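You operate a simulated robot arm through the tools that you are given. There is no shell and no other tool.

You run a simulated robot arm. Do the job below in one go: nothing can be reset, and whatever is moved stays where it is left.

TASK
Press a small bearing onto the rotor with the grey sleeve.
Fine: the rotor stands in the press; slide in and guard shut before the lever; leave the lever up.

It is judged by the outcome, as a careful person would: the job done as asked, and still so three seconds after it is handed in. It fails if anything else is knocked over, pushed out of place, dropped, spilled or broken.

THE ROBOT
A 7-joint arm with a two-finger gripper, fixed in place. Base frame: the origin is on the floor under the middle of its stand, x ahead of it, y to its left, z up; the work surface is at about z = 800. Units: mm, degrees, N and s.
With the tool pointing down near the work surface it reaches from about 340 to 720 mm from the base axis. Its first joint turns from -66.0 to 66.0 degrees. Payload 2.45 kg.
Tool frame: the origin (TCP) lies between the finger pads and is the grasp point; the fingertips stand 26 mm ahead of it; z points along the fingers, y is the line along which they close. The gripper opens to 96 mm; its body begins 69 mm behind the TCP.
Orientation is that of the tool frame in the base frame, as a unit quaternion [w, x, y, z]. With the fingers straight down and closing along the base's y, the tool's x points along the base's -x, its y along +y and its z along -z.

THE INTERFACE
- The arm moves only by the tool drive_tool. Its argument "series" is a list that holds one entry, the list of rows, each a list of 6 numbers: the shift along the base's x, y, z in mm, then the turn, a rotation vector about the base's x, y, z in degrees. In form: [[[dx, dy, dz, ax, ay, az], ...]]. A call has 1 to 20 rows; each row shifts and turns the commanded pose from where the row before left it. "claw" is the gripper command, from -1 (shut) to 1 (fully open), values between in proportion, set as the call begins (left out, the last holds). Each row takes 0.2 s and may step no farther than 50 mm and 8.6 degrees from the row before; otherwise, or with a gripper value out of range, the whole call is refused. A pose out of reach is approached as far as the arm can. The call stops where the force on the tool passes 40 N (or 10 N more than at its start, if that is more) or the arm is blocked; 0.2 s more then pass. Each finger travels about 50 mm/s and halts on what it meets, pressing with about 45 N; the grip force reading is that of the motor and also rises with nothing between the fingers. The clock runs only during rows and for 0.2 s after the last one: add rows that do not move to give the fingers time. The reply holds the time, the measured pose of the TCP, the force on the tool along the base axes, the opening and the grip force, in the units named above and with some noise, with the torque about the TCP (base axes, N m) and any sound that the robot's microphone picked up.
- Cameras (640 x 400 px; columns grow to the right, rows downward): "scene" is fixed at [175.3, -395, 1438.5]; the picture's right is [0.68, -0.73, 0.00], its down [-0.33, -0.31, -0.89] and it looks along [0.65, 0.61, -0.46] (base axes); focal length 277 px, centre (320, 200). "wrist" rides on the gripper at [82, 3, -98] in the tool frame; the picture's right is [-0.04, 1.00, 0.00], its down [-0.73, -0.03, -0.68] and it looks along [-0.68, -0.03, 0.73] (tool axes); focal length 256 px, centre (320, 200). There is no depth. A picture from a camera that has moved, and an enlarged one, comes with that camera's place and axes in the base frame and with its lens.
- get_image(camera): a new picture of that camera. It takes no simulated time.
- inspect(camera, box): a new picture of the part [left, top, right, bottom] of that camera's present view, enlarged. It takes no simulated time.
- finish_job(): hands the job in; it is judged then, once.

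Places have to be worked out from the pictures, the camera data and where the tool is seen. Open the gripper and draw the arm clear of the work before you hand the job in, unless the task says otherwise.

The tools are called after ">>>" by a JSON object that holds its "fn" and its "kwargs". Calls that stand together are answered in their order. drive_tool: Moves the arm, as the interface text tells. Its arguments: {"type":"object","properties":{"series":{"type":"array"},"claw":{"type":"number"}},"required":["series"]} The other tools are called the same way: get_image (camera) takes a picture; inspect (camera, box) takes an enlarged picture of a part of a camera's view; finish_job () hands the job in.

At the start:

```text
t: 0.0
ee_pos: [432.4, -103.8, 1272.4]
tool_rot: [-0.001, 0.0, 1.0, 0.001]
contact_force: [0.3, 0.3, 0.6]
ft_torque: [-0.01, -0.02, 0.02]
gripper_width: 95.8
grasp_force: 0.1
```

scene: 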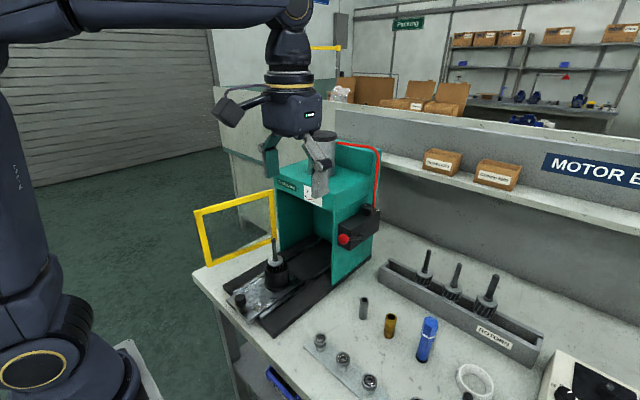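
wrist: 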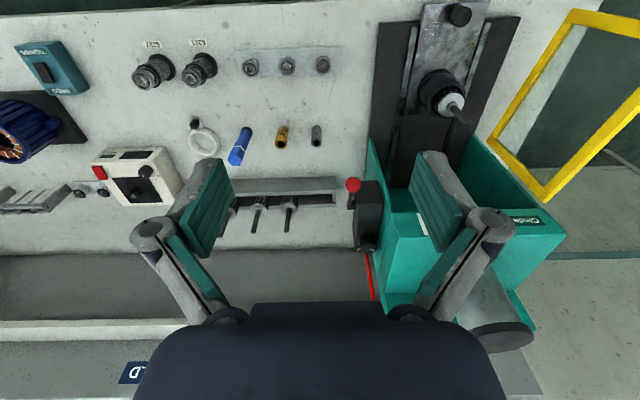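

I start by looking closely at both views to identify the press, the rotor, the bearings and the sleeves.

>>> {"fn": "inspect", "kwargs": {"camera": "scene", "box": [180, 120, 400, 350]}}

>>> {"fn": "inspect", "kwargs": {"camera": "scene", "box": [290, 240, 560, 400]}}

>>> {"fn": "inspect", "kwargs": {"camera": "wrist", "box": [100, 20, 360, 180]}}

>>> {"fn": "inspect", "kwargs": {"camera": "wrist", "box": [330, 0, 590, 200]}}

```text
1.74 times, centred on (290, 235) of scene
camera zoom: at [175.3, -395.0, 1438.5], right [0.68, -0.73, 0.0], down [-0.33, -0.31, -0.89], along [0.65, 0.61, -0.46], focal length 482 px, centre (372, 139)
```

zoom: 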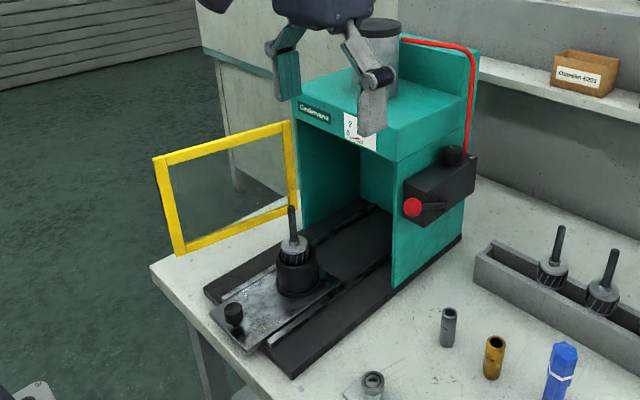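

```text
2.37 times, centred on (425, 320) of scene
camera zoom: at [175.3, -395.0, 1438.5], right [0.68, -0.73, 0.0], down [-0.33, -0.31, -0.89], along [0.65, 0.61, -0.46], focal length 656 px, centre (71, -84)
```

zoom: 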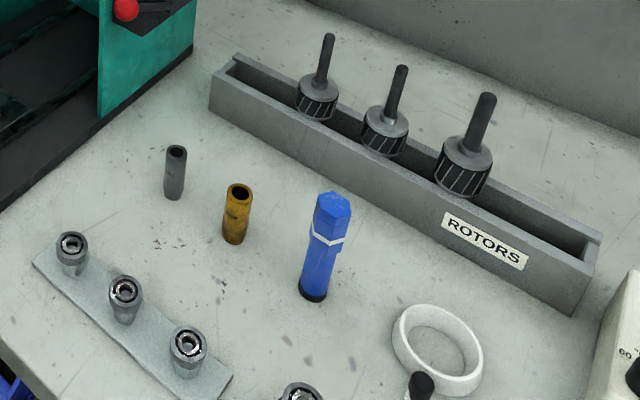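

```text
2.46 times, centred on (230, 100) of wrist
camera zoom: at [350.5, -101.2, 1371.3], right [0.04, 1.0, 0.0], down [0.73, -0.03, 0.68], along [0.68, -0.03, -0.73], focal length 630 px, centre (542, 446)
```

zoom: 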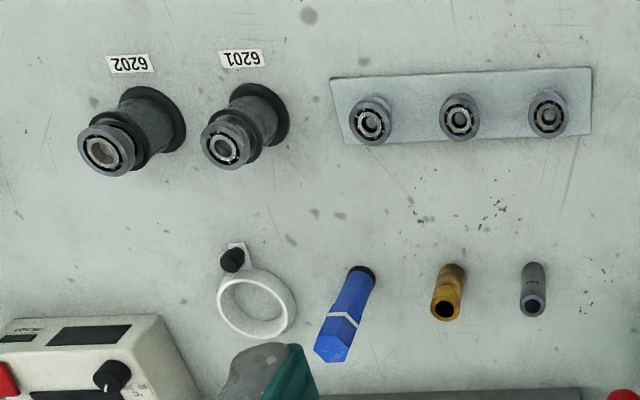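

```text
2.00 times, centred on (460, 100) of wrist
camera zoom: at [350.5, -101.2, 1371.3], right [0.04, 1.0, 0.0], down [0.73, -0.03, 0.68], along [0.68, -0.03, -0.73], focal length 512 px, centre (40, 400)
```

zoom: 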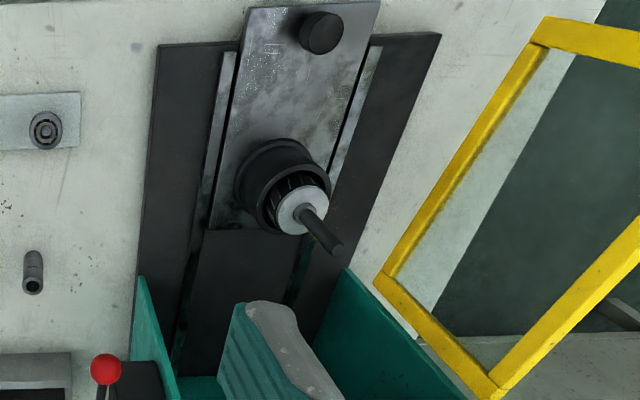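

I look closer at the press label, the shelf boxes, the bearings and the lever before moving anything.

>>> {"fn": "inspect", "kwargs": {"camera": "scene", "box": [270, 165, 350, 215]}}

>>> {"fn": "inspect", "kwargs": {"camera": "scene", "box": [300, 310, 400, 400]}}

>>> {"fn": "inspect", "kwargs": {"camera": "wrist", "box": [230, 40, 350, 90]}}

>>> {"fn": "inspect", "kwargs": {"camera": "scene", "box": [320, 190, 400, 260]}}

>>> {"fn": "inspect", "kwargs": {"camera": "scene", "box": [410, 140, 540, 200]}}

>>> {"fn": "inspect", "kwargs": {"camera": "scene", "box": [220, 225, 320, 325]}}

```text
8.00 times, centred on (310, 190) of scene
camera zoom: at [175.3, -395.0, 1438.5], right [0.68, -0.73, 0.0], down [-0.33, -0.31, -0.89], along [0.65, 0.61, -0.46], focal length 2216 px, centre (400, 280)
```

zoom: 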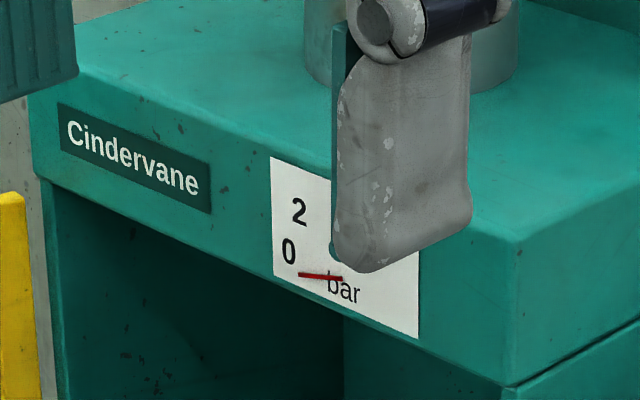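

```text
4.44 times, centred on (350, 355) of scene
camera zoom: at [175.3, -395.0, 1438.5], right [0.68, -0.73, 0.0], down [-0.33, -0.31, -0.89], along [0.65, 0.61, -0.46], focal length 1231 px, centre (187, -489)
```

zoom: 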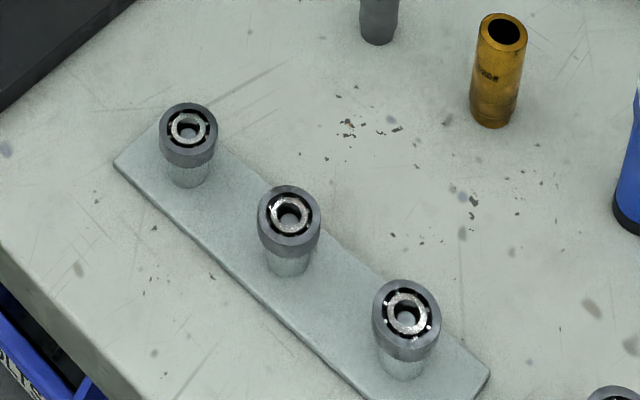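

```text
5.33 times, centred on (290, 65) of wrist
camera zoom: at [350.5, -101.2, 1371.3], right [0.04, 1.0, 0.0], down [0.73, -0.03, 0.68], along [0.68, -0.03, -0.73], focal length 1365 px, centre (480, 920)
```

zoom: 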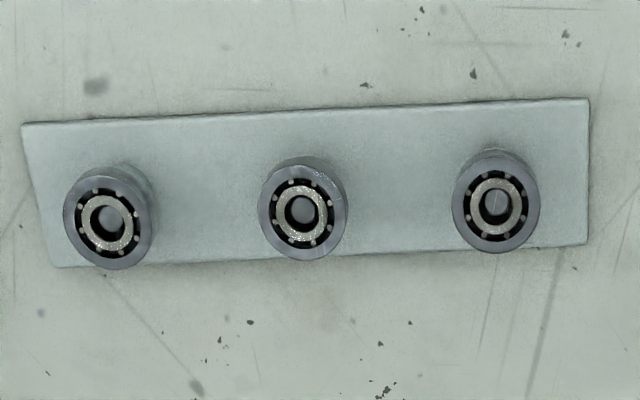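

```text
5.71 times, centred on (360, 225) of scene
camera zoom: at [175.3, -395.0, 1438.5], right [0.68, -0.73, 0.0], down [-0.33, -0.31, -0.89], along [0.65, 0.61, -0.46], focal length 1583 px, centre (91, 57)
```

zoom: 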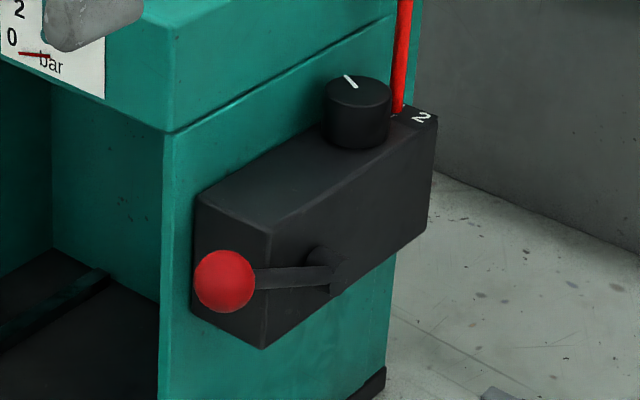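

```text
4.92 times, centred on (475, 170) of scene
camera zoom: at [175.3, -395.0, 1438.5], right [0.68, -0.73, 0.0], down [-0.33, -0.31, -0.89], along [0.65, 0.61, -0.46], focal length 1364 px, centre (-443, 348)
```

zoom: 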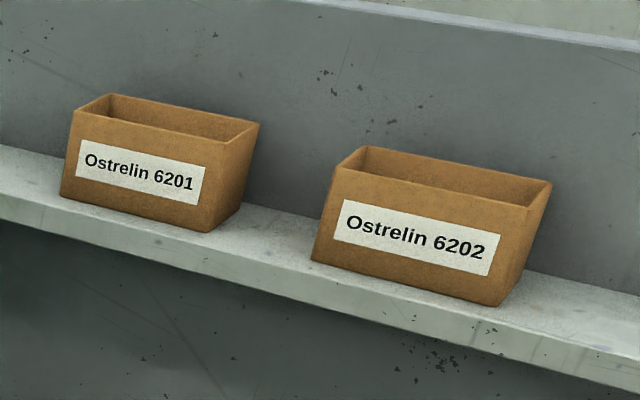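

```text
4.00 times, centred on (270, 275) of scene
camera zoom: at [175.3, -395.0, 1438.5], right [0.68, -0.73, 0.0], down [-0.33, -0.31, -0.89], along [0.65, 0.61, -0.46], focal length 1108 px, centre (520, -100)
```

zoom: 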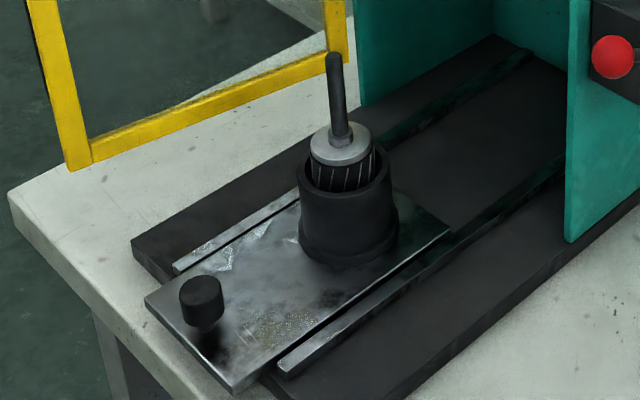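

The zoomed pictures are sharp, so I inspect the labelled stands and bearings and the lever block more closely.

>>> {"fn": "inspect", "kwargs": {"camera": "wrist", "box": [125, 30, 225, 95]}}

>>> {"fn": "inspect", "kwargs": {"camera": "wrist", "box": [180, 110, 340, 240]}}

>>> {"fn": "inspect", "kwargs": {"camera": "wrist", "box": [400, 50, 490, 140]}}

>>> {"fn": "inspect", "kwargs": {"camera": "wrist", "box": [330, 160, 430, 310]}}

>>> {"fn": "inspect", "kwargs": {"camera": "scene", "box": [410, 240, 510, 330]}}

>>> {"fn": "inspect", "kwargs": {"camera": "scene", "box": [340, 280, 500, 400]}}

```text
6.15 times, centred on (175, 62) of wrist
camera zoom: at [350.5, -101.2, 1371.3], right [0.04, 1.0, 0.0], down [0.73, -0.03, 0.68], along [0.68, -0.03, -0.73], focal length 1575 px, centre (1212, 1046)
```

zoom: 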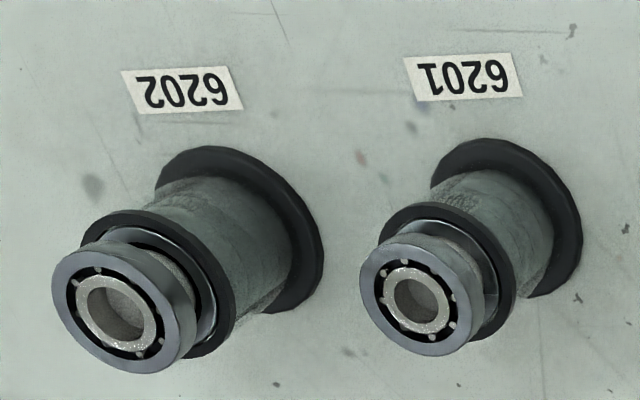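

```text
3.08 times, centred on (260, 175) of wrist
camera zoom: at [350.5, -101.2, 1371.3], right [0.04, 1.0, 0.0], down [0.73, -0.03, 0.68], along [0.68, -0.03, -0.73], focal length 788 px, centre (505, 277)
```

zoom: 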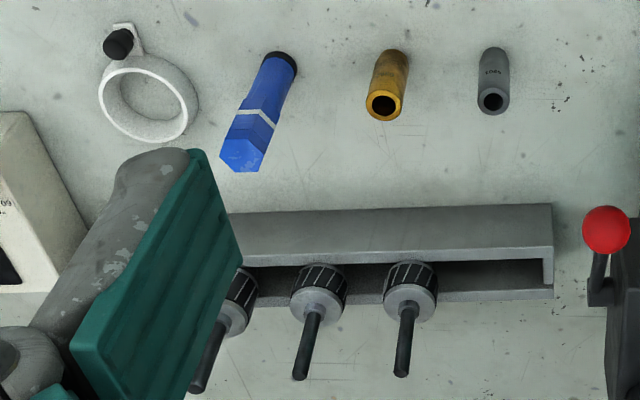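

```text
4.44 times, centred on (445, 95) of wrist
camera zoom: at [350.5, -101.2, 1371.3], right [0.04, 1.0, 0.0], down [0.73, -0.03, 0.68], along [0.68, -0.03, -0.73], focal length 1138 px, centre (-236, 667)
```

zoom: 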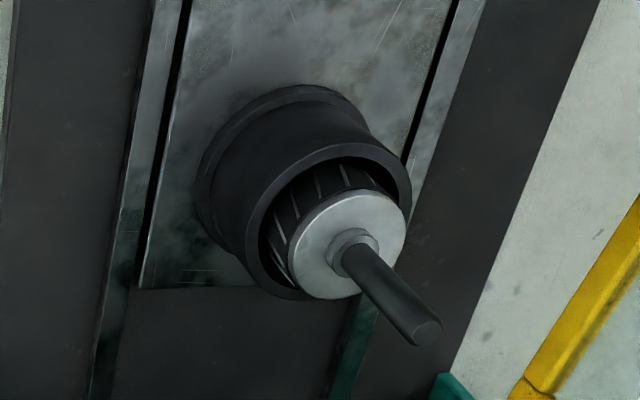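

```text
2.67 times, centred on (380, 235) of wrist
camera zoom: at [350.5, -101.2, 1371.3], right [0.04, 1.0, 0.0], down [0.73, -0.03, 0.68], along [0.68, -0.03, -0.73], focal length 683 px, centre (160, 107)
```

zoom: 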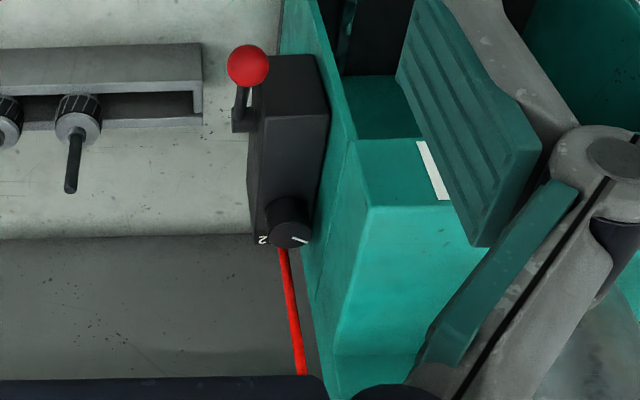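

```text
4.44 times, centred on (460, 285) of scene
camera zoom: at [175.3, -395.0, 1438.5], right [0.68, -0.73, 0.0], down [-0.33, -0.31, -0.89], along [0.65, 0.61, -0.46], focal length 1231 px, centre (-302, -178)
```

zoom: 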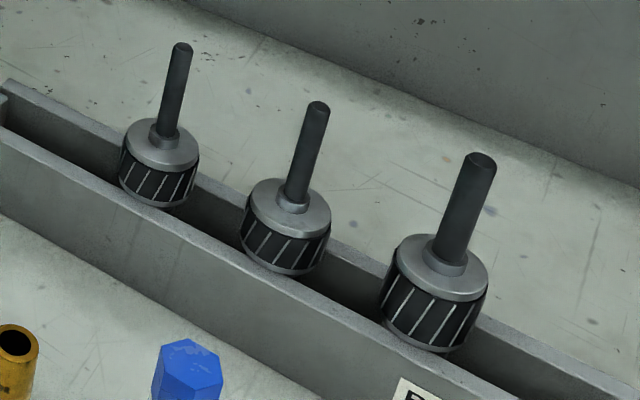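

```text
3.33 times, centred on (420, 340) of scene
camera zoom: at [175.3, -395.0, 1438.5], right [0.68, -0.73, 0.0], down [-0.33, -0.31, -0.89], along [0.65, 0.61, -0.46], focal length 923 px, centre (-13, -267)
```

zoom: 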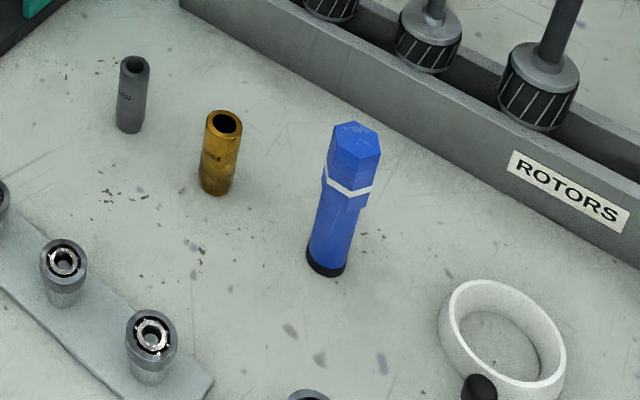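

I zoom further on each bearing to compare their sizes (strip bearings versus 6201 and 6202 stands), and on the sleeves' markings.

>>> {"fn": "inspect", "kwargs": {"camera": "wrist", "box": [236, 52, 268, 80]}}

>>> {"fn": "inspect", "kwargs": {"camera": "wrist", "box": [308, 52, 340, 80]}}

>>> {"fn": "inspect", "kwargs": {"camera": "wrist", "box": [180, 50, 220, 90]}}

>>> {"fn": "inspect", "kwargs": {"camera": "wrist", "box": [265, 115, 330, 155]}}

>>> {"fn": "inspect", "kwargs": {"camera": "scene", "box": [350, 290, 405, 345]}}

>>> {"fn": "inspect", "kwargs": {"camera": "wrist", "box": [0, 20, 130, 220]}}

```text
14.29 times, centred on (252, 66) of wrist
camera zoom: at [350.5, -101.2, 1371.3], right [0.04, 1.0, 0.0], down [0.73, -0.03, 0.68], along [0.68, -0.03, -0.73], focal length 3657 px, centre (1291, 2114)
```

zoom: 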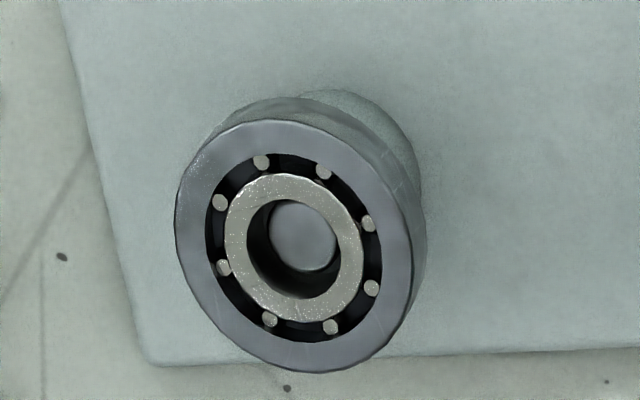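

```text
14.29 times, centred on (324, 66) of wrist
camera zoom: at [350.5, -101.2, 1371.3], right [0.04, 1.0, 0.0], down [0.73, -0.03, 0.68], along [0.68, -0.03, -0.73], focal length 3657 px, centre (263, 2114)
```

zoom: 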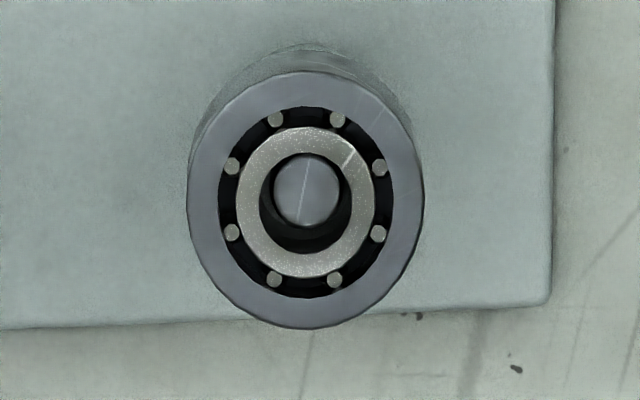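

```text
10.00 times, centred on (200, 70) of wrist
camera zoom: at [350.5, -101.2, 1371.3], right [0.04, 1.0, 0.0], down [0.73, -0.03, 0.68], along [0.68, -0.03, -0.73], focal length 2560 px, centre (1520, 1500)
```

zoom: 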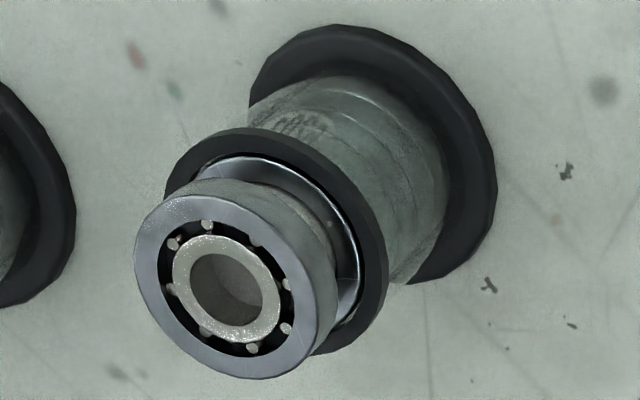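

```text
9.85 times, centred on (298, 135) of wrist
camera zoom: at [350.5, -101.2, 1371.3], right [0.04, 1.0, 0.0], down [0.73, -0.03, 0.68], along [0.68, -0.03, -0.73], focal length 2520 px, centre (542, 840)
```

zoom: 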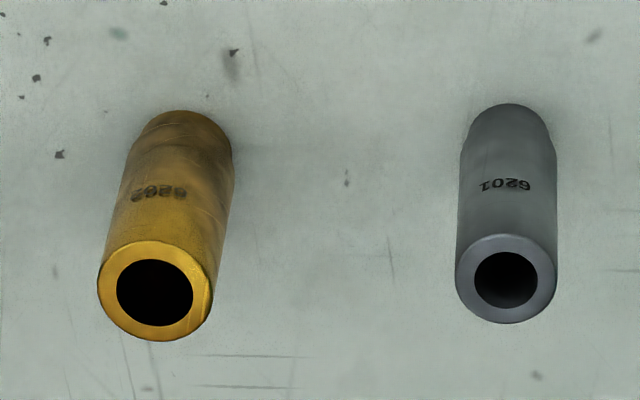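

```text
7.27 times, centred on (378, 318) of scene
camera zoom: at [175.3, -395.0, 1438.5], right [0.68, -0.73, 0.0], down [-0.33, -0.31, -0.89], along [0.65, 0.61, -0.46], focal length 2014 px, centre (-98, -654)
```

zoom: 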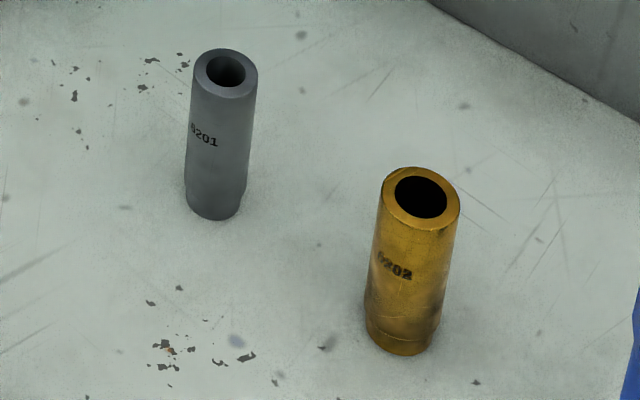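

```text
2.00 times, centred on (65, 120) of wrist
camera zoom: at [350.5, -101.2, 1371.3], right [0.04, 1.0, 0.0], down [0.73, -0.03, 0.68], along [0.68, -0.03, -0.73], focal length 512 px, centre (830, 360)
```

zoom: 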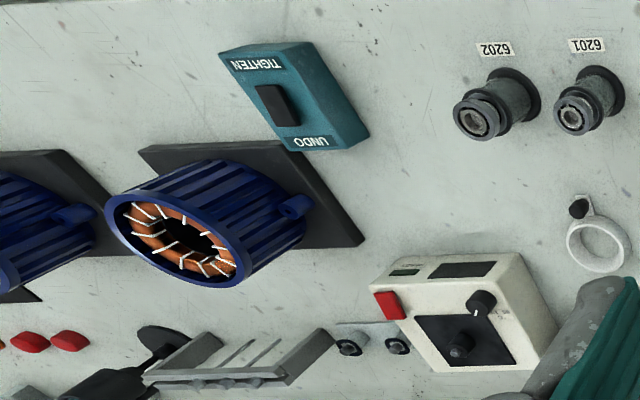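

The grey sleeve is marked 6201 and the brass one 6202. The strip bearings measure about 12 x 32 mm, so they are the small 6201 size that goes with the grey sleeve. I move above the strip's +y end bearing, estimated at (495, -102), to see it nearer and to clear the view of the gauge.

>>> {"fn": "drive_tool", "kwargs": {"series": [[[10, 0, -45, 0, 0, 0], [10, 0, -45, 0, 0, 0], [10, 0, -45, 0, 0, 0], [10, 0, -45, 0, 0, 0], [10, 0, -45, 0, 0, 0], [10, 0, -45, 0, 0, 0], [0, 0, 0, 0, 0, 0]]], "claw": 0.1}}

>>> {"fn": "get_image", "kwargs": {"camera": "wrist"}}

>>> {"fn": "get_image", "kwargs": {"camera": "scene"}}

>>> {"fn": "inspect", "kwargs": {"camera": "scene", "box": [260, 120, 400, 230]}}

```text
t: 1.6
ee_pos: [491.7, -105.7, 1001.9]
tool_rot: [0.0, 0.001, 1.0, 0.0]
contact_force: [-0.7, -0.2, 0.0]
ft_torque: [-0.01, 0.02, 0.0]
gripper_width: 52.9
grasp_force: 0.0
```

```text
taken
camera wrist: at [409.8, -102.0, 1099.7], right [0.04, 1.0, 0.0], down [0.73, -0.03, 0.68], along [0.68, -0.03, -0.73], focal length 256 px, centre (320, 200)
```

wrist: 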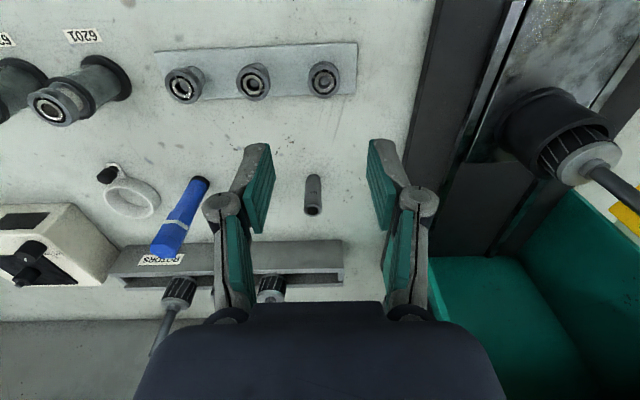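

```text
taken
```

scene: 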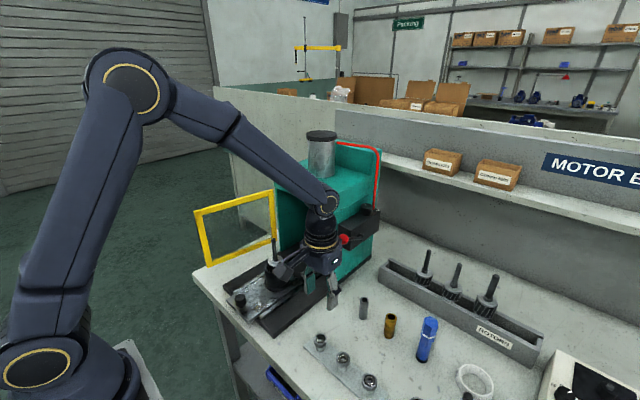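

```text
3.64 times, centred on (330, 175) of scene
camera zoom: at [175.4, -395.0, 1438.5], right [0.68, -0.73, 0.0], down [-0.33, -0.31, -0.89], along [0.65, 0.61, -0.46], focal length 1007 px, centre (284, 291)
```

zoom: 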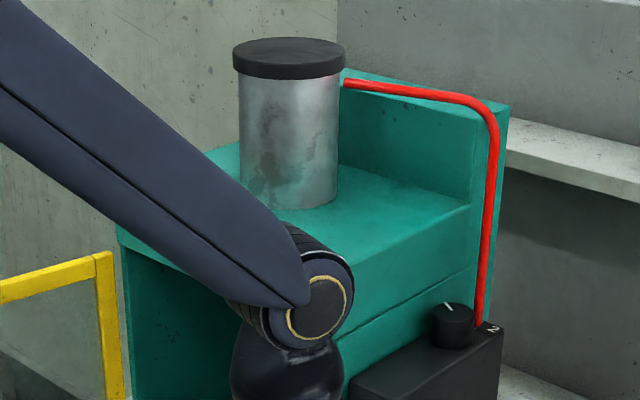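

The wrist camera now sees the strip; I zoom in on the +y bearing and on the sleeve for accurate positions.

>>> {"fn": "inspect", "kwargs": {"camera": "wrist", "box": [290, 40, 370, 120]}}

>>> {"fn": "inspect", "kwargs": {"camera": "wrist", "box": [280, 160, 350, 230]}}

>>> {"fn": "inspect", "kwargs": {"camera": "scene", "box": [300, 320, 350, 370]}}

>>> {"fn": "inspect", "kwargs": {"camera": "wrist", "box": [480, 60, 640, 220]}}

```text
5.00 times, centred on (330, 80) of wrist
camera zoom: at [409.8, -102.0, 1099.7], right [0.04, 1.0, 0.0], down [0.73, -0.03, 0.68], along [0.68, -0.03, -0.73], focal length 1280 px, centre (270, 800)
```

zoom: 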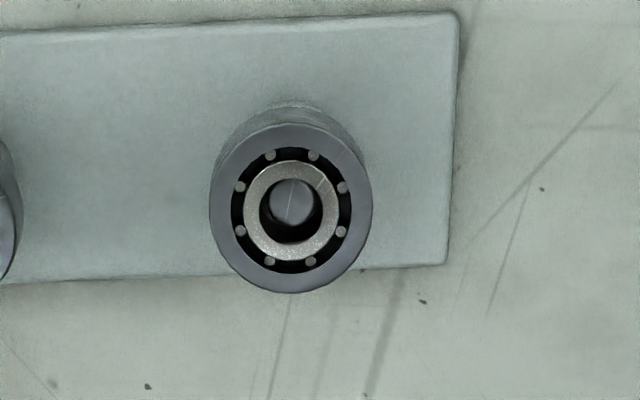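

```text
5.71 times, centred on (315, 195) of wrist
camera zoom: at [409.8, -102.0, 1099.7], right [0.04, 1.0, 0.0], down [0.73, -0.03, 0.68], along [0.68, -0.03, -0.73], focal length 1463 px, centre (349, 229)
```

zoom: 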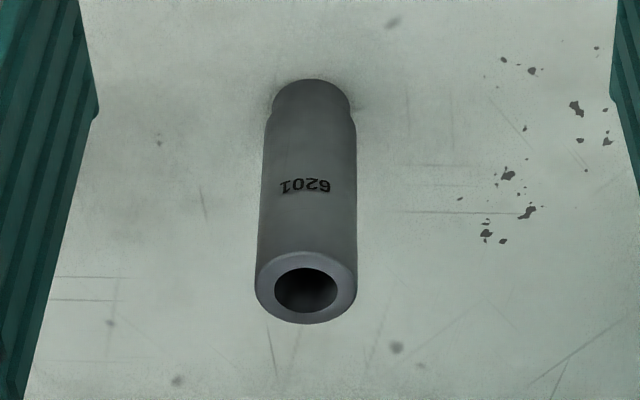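

```text
8.00 times, centred on (325, 345) of scene
camera zoom: at [175.4, -395.0, 1438.5], right [0.68, -0.73, 0.0], down [-0.33, -0.31, -0.89], along [0.65, 0.61, -0.46], focal length 2216 px, centre (280, -960)
```

zoom: 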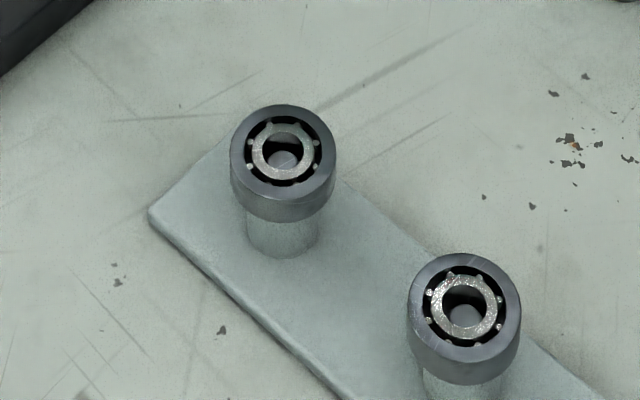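

```text
2.50 times, centred on (560, 140) of wrist
camera zoom: at [409.8, -102.0, 1099.7], right [0.04, 1.0, 0.0], down [0.73, -0.03, 0.68], along [0.68, -0.03, -0.73], focal length 640 px, centre (-280, 350)
```

zoom: 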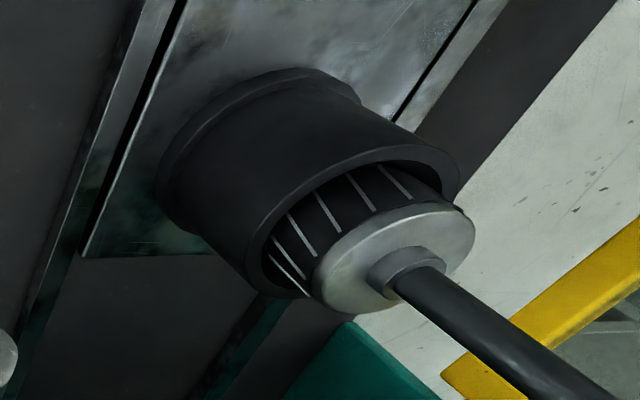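

The bearing's centre comes out at about (496, -101.5), top at z≈839 and 10 mm tall. I centre over it and descend to about z=900 with a partial opening that clears its neighbours, then check.

>>> {"fn": "drive_tool", "kwargs": {"series": [[[2, 1.8, -35, 0, 0, 0], [2, 1.8, -35, 0, 0, 0], [0, 0, -30, 0, 0, 0], [0, 0, 0, 0, 0, 0]]], "claw": 0.1}}

>>> {"fn": "get_image", "kwargs": {"camera": "wrist"}}

>>> {"fn": "inspect", "kwargs": {"camera": "scene", "box": [270, 270, 370, 370]}}

```text
t: 2.6
ee_pos: [495.8, -100.4, 902.3]
tool_rot: [0.0, 0.001, 1.0, 0.0]
contact_force: [0.6, 0.4, 0.0]
ft_torque: [-0.01, -0.01, -0.02]
gripper_width: 52.6
grasp_force: 0.0
```

```text
taken
camera wrist: at [414.5, -98.4, 1001.2], right [0.04, 1.0, 0.0], down [0.73, -0.03, 0.68], along [0.68, -0.03, -0.73], focal length 256 px, centre (320, 200)
```

wrist: 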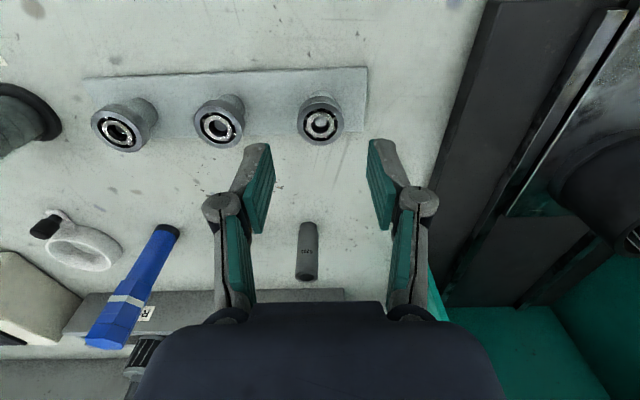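

```text
4.00 times, centred on (320, 320) of scene
camera zoom: at [175.3, -395.0, 1438.5], right [0.68, -0.73, 0.0], down [-0.33, -0.31, -0.89], along [0.65, 0.61, -0.46], focal length 1108 px, centre (320, -280)
```

zoom: 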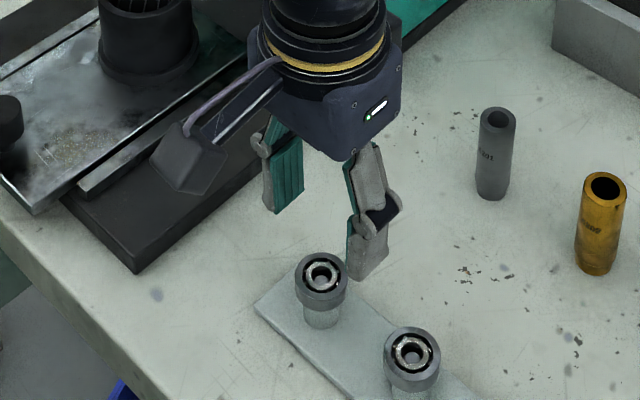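

I zoom on the bearing at this nearer distance to refine its position against the fingers.

>>> {"fn": "inspect", "kwargs": {"camera": "wrist", "box": [280, 80, 360, 160]}}

>>> {"fn": "inspect", "kwargs": {"camera": "wrist", "box": [180, 60, 460, 260]}}

```text
5.00 times, centred on (320, 120) of wrist
camera zoom: at [414.5, -98.4, 1001.2], right [0.04, 1.0, 0.0], down [0.73, -0.03, 0.68], along [0.68, -0.03, -0.73], focal length 1280 px, centre (320, 600)
```

zoom: 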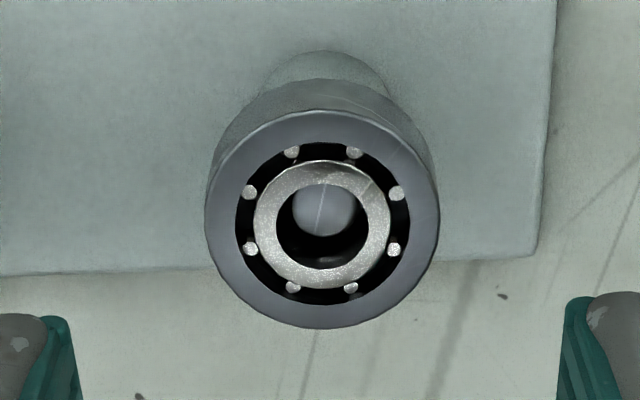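

```text
2.00 times, centred on (320, 160) of wrist
camera zoom: at [414.5, -98.4, 1001.2], right [0.04, 1.0, 0.0], down [0.73, -0.03, 0.68], along [0.68, -0.03, -0.73], focal length 512 px, centre (320, 280)
```

zoom: 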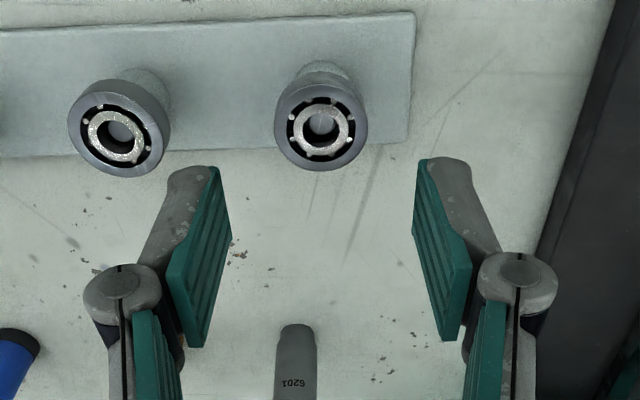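

Bearing refined to (495.3, -101.3), top z≈839, which is well centred between the fingers. I descend to TCP z≈851 so the fingertips sit about 4 mm below the bearing's underside.

>>> {"fn": "drive_tool", "kwargs": {"series": [[[-0.6, 0, -20, 0, 0, 0], [-0.5, 0, -20, 0, 0, 0], [0, 0, -11, 0, 0, 0], [0, 0, 0, 0, 0, 0]]]}}

>>> {"fn": "get_image", "kwargs": {"camera": "wrist"}}

>>> {"fn": "inspect", "kwargs": {"camera": "scene", "box": [280, 290, 370, 380]}}

```text
t: 3.6
ee_pos: [494.8, -99.5, 851.5]
tool_rot: [0.001, 0.001, 1.0, 0.0]
contact_force: [-0.2, 0.3, -0.4]
ft_torque: [-0.01, 0.0, -0.04]
gripper_width: 52.8
grasp_force: 0.1
```

```text
taken
camera wrist: at [413.2, -97.5, 949.9], right [0.04, 1.0, 0.0], down [0.73, -0.03, 0.68], along [0.68, -0.03, -0.73], focal length 256 px, centre (320, 200)
```

wrist: 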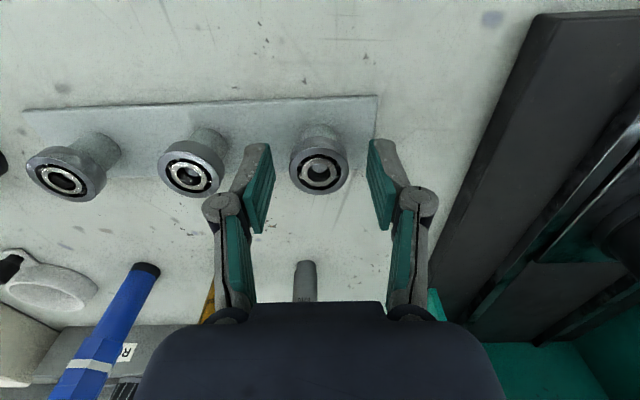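

```text
4.44 times, centred on (325, 335) of scene
camera zoom: at [175.3, -395.0, 1438.5], right [0.68, -0.73, 0.0], down [-0.33, -0.31, -0.89], along [0.65, 0.61, -0.46], focal length 1231 px, centre (298, -400)
```

zoom: 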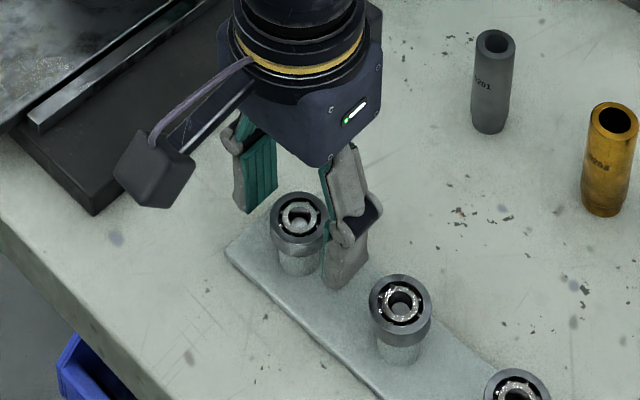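

The fingers straddle the bearing evenly with clearance to its neighbour. I close the gripper on it.

>>> {"fn": "drive_tool", "kwargs": {"series": [[[0, -0.6, 0, 0, 0, 0], [0, 0, 0, 0, 0, 0], [0, 0, 0, 0, 0, 0], [0, 0, 0, 0, 0, 0]]], "claw": -1}}

>>> {"fn": "inspect", "kwargs": {"camera": "wrist", "box": [240, 100, 400, 230]}}

```text
t: 4.6
ee_pos: [495.4, -101.3, 852.4]
tool_rot: [0.0, 0.0, 1.0, 0.0]
contact_force: [-0.2, -0.2, -0.6]
ft_torque: [0.01, 0.02, 0.01]
gripper_width: 29.4
grasp_force: 44.7
```

```text
3.08 times, centred on (320, 165) of wrist
camera zoom: at [413.2, -98.0, 950.4], right [0.04, 1.0, 0.0], down [0.73, -0.03, 0.68], along [0.68, -0.03, -0.73], focal length 788 px, centre (320, 308)
```

zoom: 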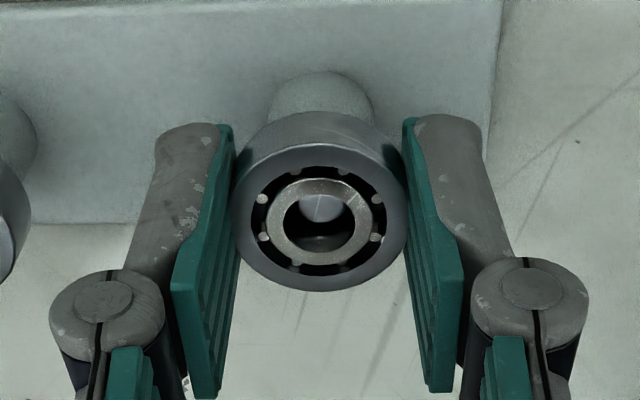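

The bearing is gripped (45 N), centred at tool x/y within about 0.5 mm. I lift it straight off the peg, then go up and across toward the rotor, keeping well above the shaft tip.

>>> {"fn": "drive_tool", "kwargs": {"series": [[[0, 0, 15, 0, 0, 0], [0, 0, 45, 0, 0, 0], [0, 0, 50, 0, 0, 0], [0, 0, 50, 0, 0, 0], [0, 0, 48, 0, 0, 0], [0, 45, 0, 0, 0, 0], [0, 45, 0, 0, 0, 0], [0, 45, 0, 0, 0, 0], [0, 45, 0, 0, 0, 0], [0, 30, 0, 0, 0, 0], [0, 0, 0, 0, 0, 0]]]}}

>>> {"fn": "get_image", "kwargs": {"camera": "wrist"}}

>>> {"fn": "get_image", "kwargs": {"camera": "scene"}}

```text
t: 7.0
ee_pos: [495.8, 110.1, 1059.6]
tool_rot: [-0.001, 0.0, 1.0, 0.0]
contact_force: [0.3, -1.3, -0.8]
ft_torque: [0.02, -0.01, 0.01]
gripper_width: 29.8
grasp_force: 45.1
```

```text
taken
camera wrist: at [413.6, 112.4, 1158.5], right [0.04, 1.0, 0.0], down [0.73, -0.03, 0.68], along [0.68, -0.03, -0.73], focal length 256 px, centre (320, 200)
```

wrist: 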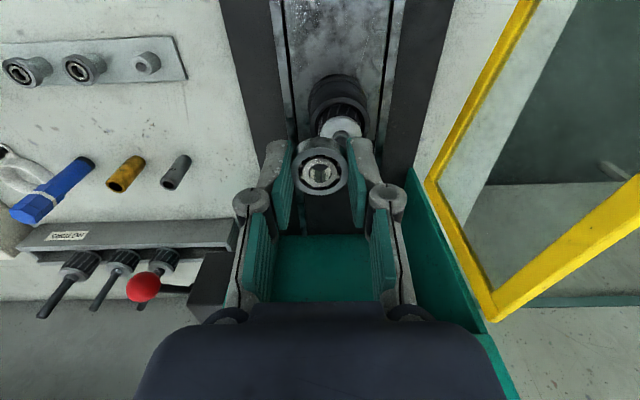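

```text
taken
```

scene: 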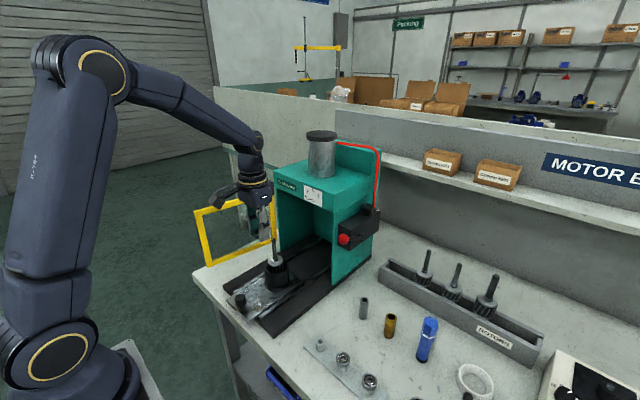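

The bearing is off its peg and in hand. I check the gauge and the rotor shaft from the scene camera, and the rotor from the wrist.

>>> {"fn": "inspect", "kwargs": {"camera": "scene", "box": [270, 165, 350, 225]}}

>>> {"fn": "inspect", "kwargs": {"camera": "scene", "box": [235, 185, 315, 305]}}

>>> {"fn": "inspect", "kwargs": {"camera": "wrist", "box": [270, 60, 390, 200]}}

```text
6.67 times, centred on (310, 195) of scene
camera zoom: at [175.4, -394.9, 1438.5], right [0.68, -0.73, 0.0], down [-0.33, -0.31, -0.89], along [0.65, 0.61, -0.46], focal length 1846 px, centre (387, 233)
```

zoom: 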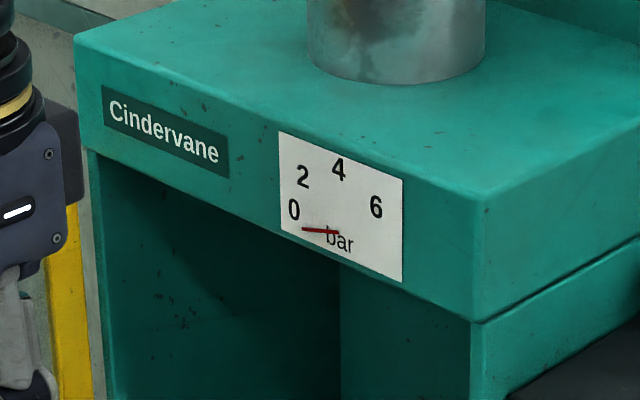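

```text
3.33 times, centred on (275, 245) of scene
camera zoom: at [175.4, -394.9, 1438.5], right [0.68, -0.73, 0.0], down [-0.33, -0.31, -0.89], along [0.65, 0.61, -0.46], focal length 923 px, centre (470, 50)
```

zoom: 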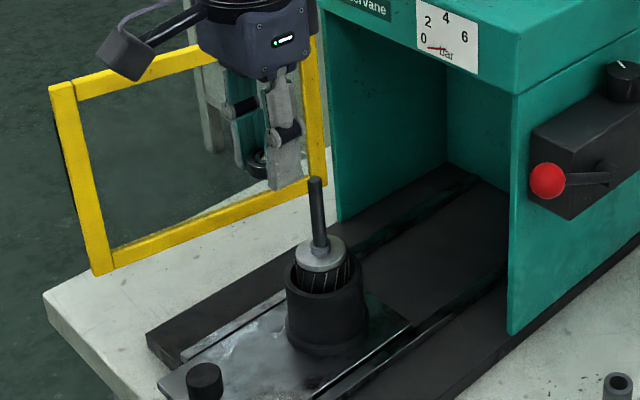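

```text
2.86 times, centred on (330, 130) of wrist
camera zoom: at [413.6, 112.4, 1158.5], right [0.04, 1.0, 0.0], down [0.73, -0.03, 0.68], along [0.68, -0.03, -0.73], focal length 731 px, centre (291, 400)
```

zoom: 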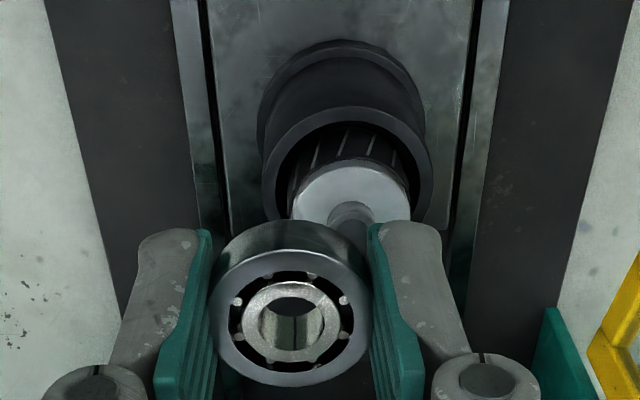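

Gauge reads about 0 bar at rest. The bearing blocks the wrist view of the shaft, so I shift aside in y to see the shaft tip clearly.

>>> {"fn": "drive_tool", "kwargs": {"series": [[[0, -35, 0, 0, 0, 0], [0, -35, 0, 0, 0, 0], [0, 0, 0, 0, 0, 0]]]}}

>>> {"fn": "get_image", "kwargs": {"camera": "wrist"}}

>>> {"fn": "inspect", "kwargs": {"camera": "wrist", "box": [350, 60, 490, 200]}}

>>> {"fn": "inspect", "kwargs": {"camera": "wrist", "box": [280, 110, 360, 210]}}

```text
t: 7.8
ee_pos: [495.2, 39.7, 1059.4]
tool_rot: [0.0, 0.001, 1.0, 0.0]
contact_force: [-0.4, 0.0, -1.4]
ft_torque: [-0.02, -0.01, 0.02]
gripper_width: 29.4
grasp_force: 45.0
```

```text
taken
camera wrist: at [413.8, 41.1, 1157.7], right [0.04, 1.0, 0.0], down [0.73, -0.03, 0.68], along [0.68, -0.03, -0.73], focal length 256 px, centre (320, 200)
```

wrist: 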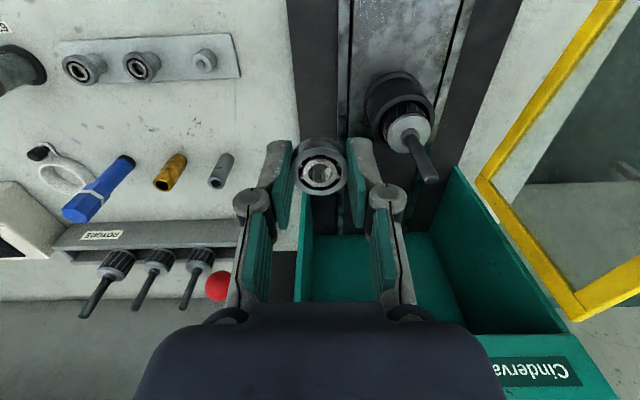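

```text
2.86 times, centred on (420, 130) of wrist
camera zoom: at [413.8, 41.1, 1157.7], right [0.04, 1.0, 0.0], down [0.73, -0.03, 0.68], along [0.68, -0.03, -0.73], focal length 731 px, centre (34, 400)
```

zoom: 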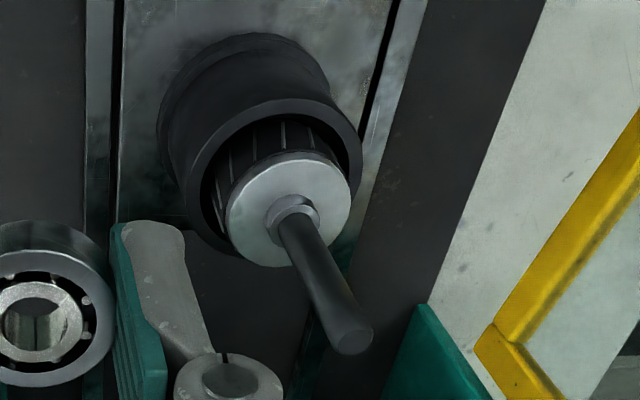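

```text
4.00 times, centred on (320, 160) of wrist
camera zoom: at [413.8, 41.1, 1157.7], right [0.04, 1.0, 0.0], down [0.73, -0.03, 0.68], along [0.68, -0.03, -0.73], focal length 1024 px, centre (320, 360)
```

zoom: 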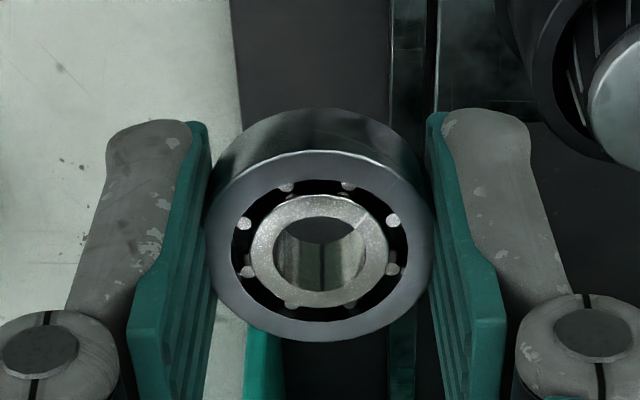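

Triangulating puts the shaft tip near (552, 130, 987). I move above and slightly short of it so the tip shows above the bearing in the wrist view, for a finer alignment.

>>> {"fn": "drive_tool", "kwargs": {"series": [[[0, 20, 20, 0, 0, 0], [10, 35, 20, 0, 0, 0], [15, 35, 0, 0, 0, 0], [8, 0, 0, 0, 0, 0], [0, 0, 0, 0, 0, 0]]]}}

>>> {"fn": "get_image", "kwargs": {"camera": "wrist"}}

>>> {"fn": "inspect", "kwargs": {"camera": "wrist", "box": [260, 50, 380, 200]}}

>>> {"fn": "inspect", "kwargs": {"camera": "scene", "box": [230, 170, 310, 270]}}

```text
t: 9.0
ee_pos: [529.1, 130.8, 1099.7]
tool_rot: [0.0, 0.0, 1.0, 0.0]
contact_force: [0.6, 0.5, -0.3]
ft_torque: [0.01, -0.02, -0.02]
gripper_width: 29.2
grasp_force: 45.0
```

```text
taken
camera wrist: at [447.0, 132.4, 1198.6], right [0.04, 1.0, 0.0], down [0.73, -0.03, 0.68], along [0.68, -0.03, -0.73], focal length 256 px, centre (320, 200)
```

wrist: 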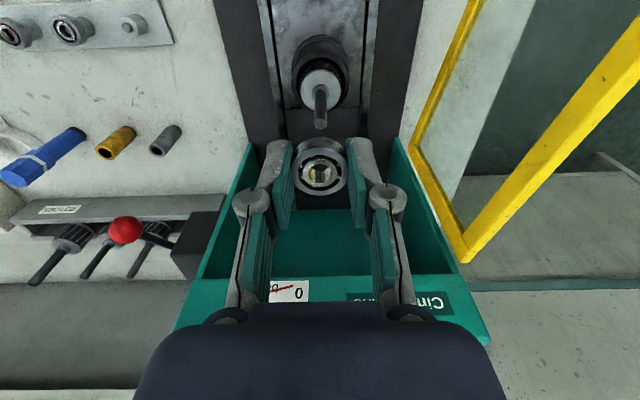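

```text
2.67 times, centred on (320, 125) of wrist
camera zoom: at [447.0, 132.4, 1198.6], right [0.04, 1.0, 0.0], down [0.73, -0.03, 0.68], along [0.68, -0.03, -0.73], focal length 683 px, centre (320, 400)
```

zoom: 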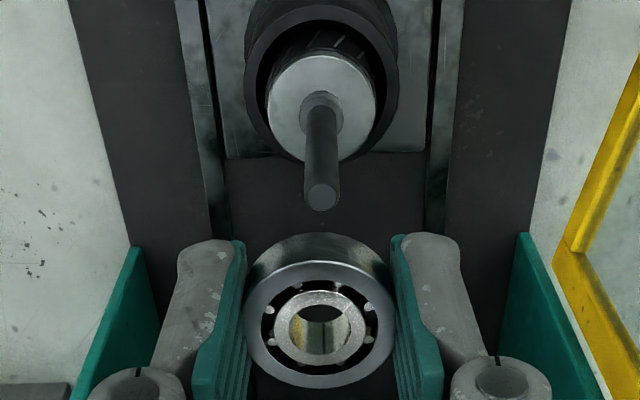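

```text
4.00 times, centred on (270, 220) of scene
camera zoom: at [175.4, -394.9, 1438.5], right [0.68, -0.73, 0.0], down [-0.33, -0.31, -0.89], along [0.65, 0.61, -0.46], focal length 1108 px, centre (520, 120)
```

zoom: 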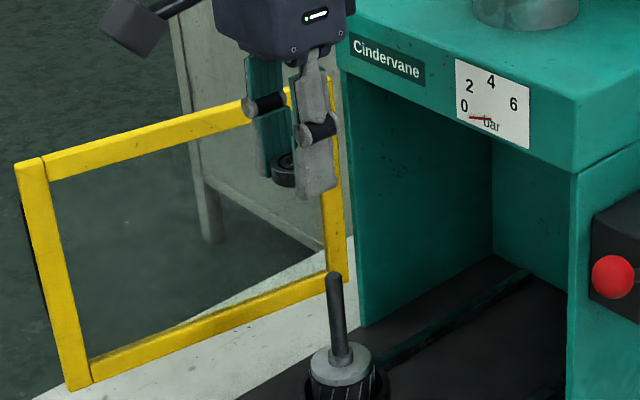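

The shaft tip now shows just above the bearing in the picture. I zoom tightly on each to get the offset between bearing bore and shaft.

>>> {"fn": "inspect", "kwargs": {"camera": "wrist", "box": [300, 80, 340, 135]}}

>>> {"fn": "inspect", "kwargs": {"camera": "wrist", "box": [285, 130, 355, 205]}}

```text
7.27 times, centred on (320, 108) of wrist
camera zoom: at [447.0, 132.4, 1198.6], right [0.04, 1.0, 0.0], down [0.73, -0.03, 0.68], along [0.68, -0.03, -0.73], focal length 1862 px, centre (320, 873)
```

zoom: 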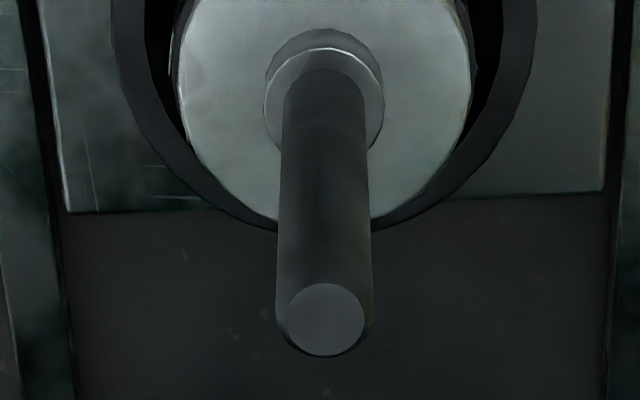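

```text
5.33 times, centred on (320, 168) of wrist
camera zoom: at [447.0, 132.4, 1198.6], right [0.04, 1.0, 0.0], down [0.73, -0.03, 0.68], along [0.68, -0.03, -0.73], focal length 1365 px, centre (320, 373)
```

zoom: 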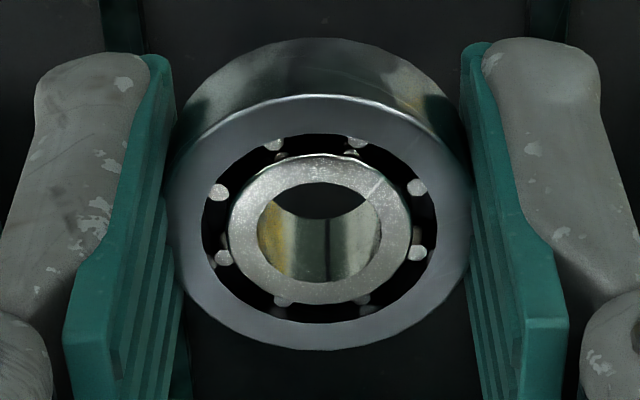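

Shaft tip comes out at (551.8, 129.0, 987.3) with a chamfered end. The bearing is centred at about (530.8, 129.2), so I shift +21 in x and -0.2 in y, and lower to leave its underside about 12 mm above the tip.

>>> {"fn": "drive_tool", "kwargs": {"series": [[[7, -0.1, 0, 0, 0, 0], [7, -0.1, 0, 0, 0, 0], [7, 0, -25, 0, 0, 0], [0, 0, -30, 0, 0, 0], [0, 0, -22, 0, 0, 0], [0, 0, 0, 0, 0, 0], [0, 0, 0, 0, 0, 0]]]}}

>>> {"fn": "inspect", "kwargs": {"camera": "scene", "box": [245, 200, 305, 290]}}

>>> {"fn": "inspect", "kwargs": {"camera": "wrist", "box": [260, 60, 380, 210]}}

```text
t: 10.6
ee_pos: [549.1, 127.9, 1023.2]
tool_rot: [0.0, 0.0, 1.0, 0.0]
contact_force: [-0.9, -0.4, -0.6]
ft_torque: [0.01, -0.02, 0.03]
gripper_width: 29.3
grasp_force: 44.9
```

```text
4.44 times, centred on (275, 245) of scene
camera zoom: at [175.4, -395.0, 1438.5], right [0.68, -0.73, 0.0], down [-0.33, -0.31, -0.89], along [0.65, 0.61, -0.46], focal length 1231 px, centre (520, 0)
```

zoom: 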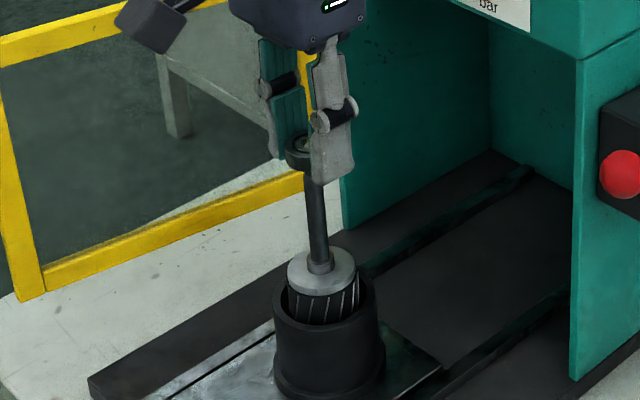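

```text
2.67 times, centred on (320, 135) of wrist
camera zoom: at [467.7, 131.4, 1121.8], right [0.04, 1.0, 0.0], down [0.73, -0.03, 0.68], along [0.68, -0.03, -0.73], focal length 683 px, centre (320, 373)
```

zoom: 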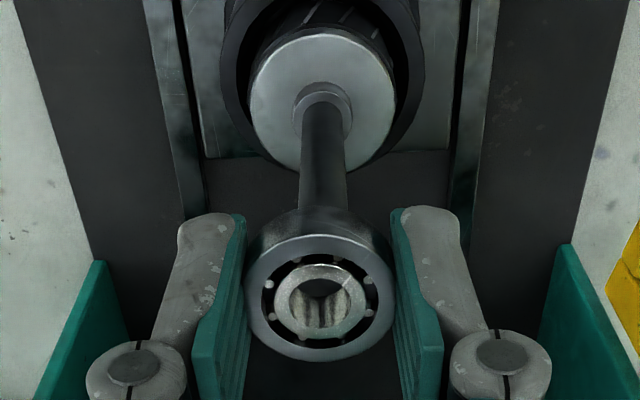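

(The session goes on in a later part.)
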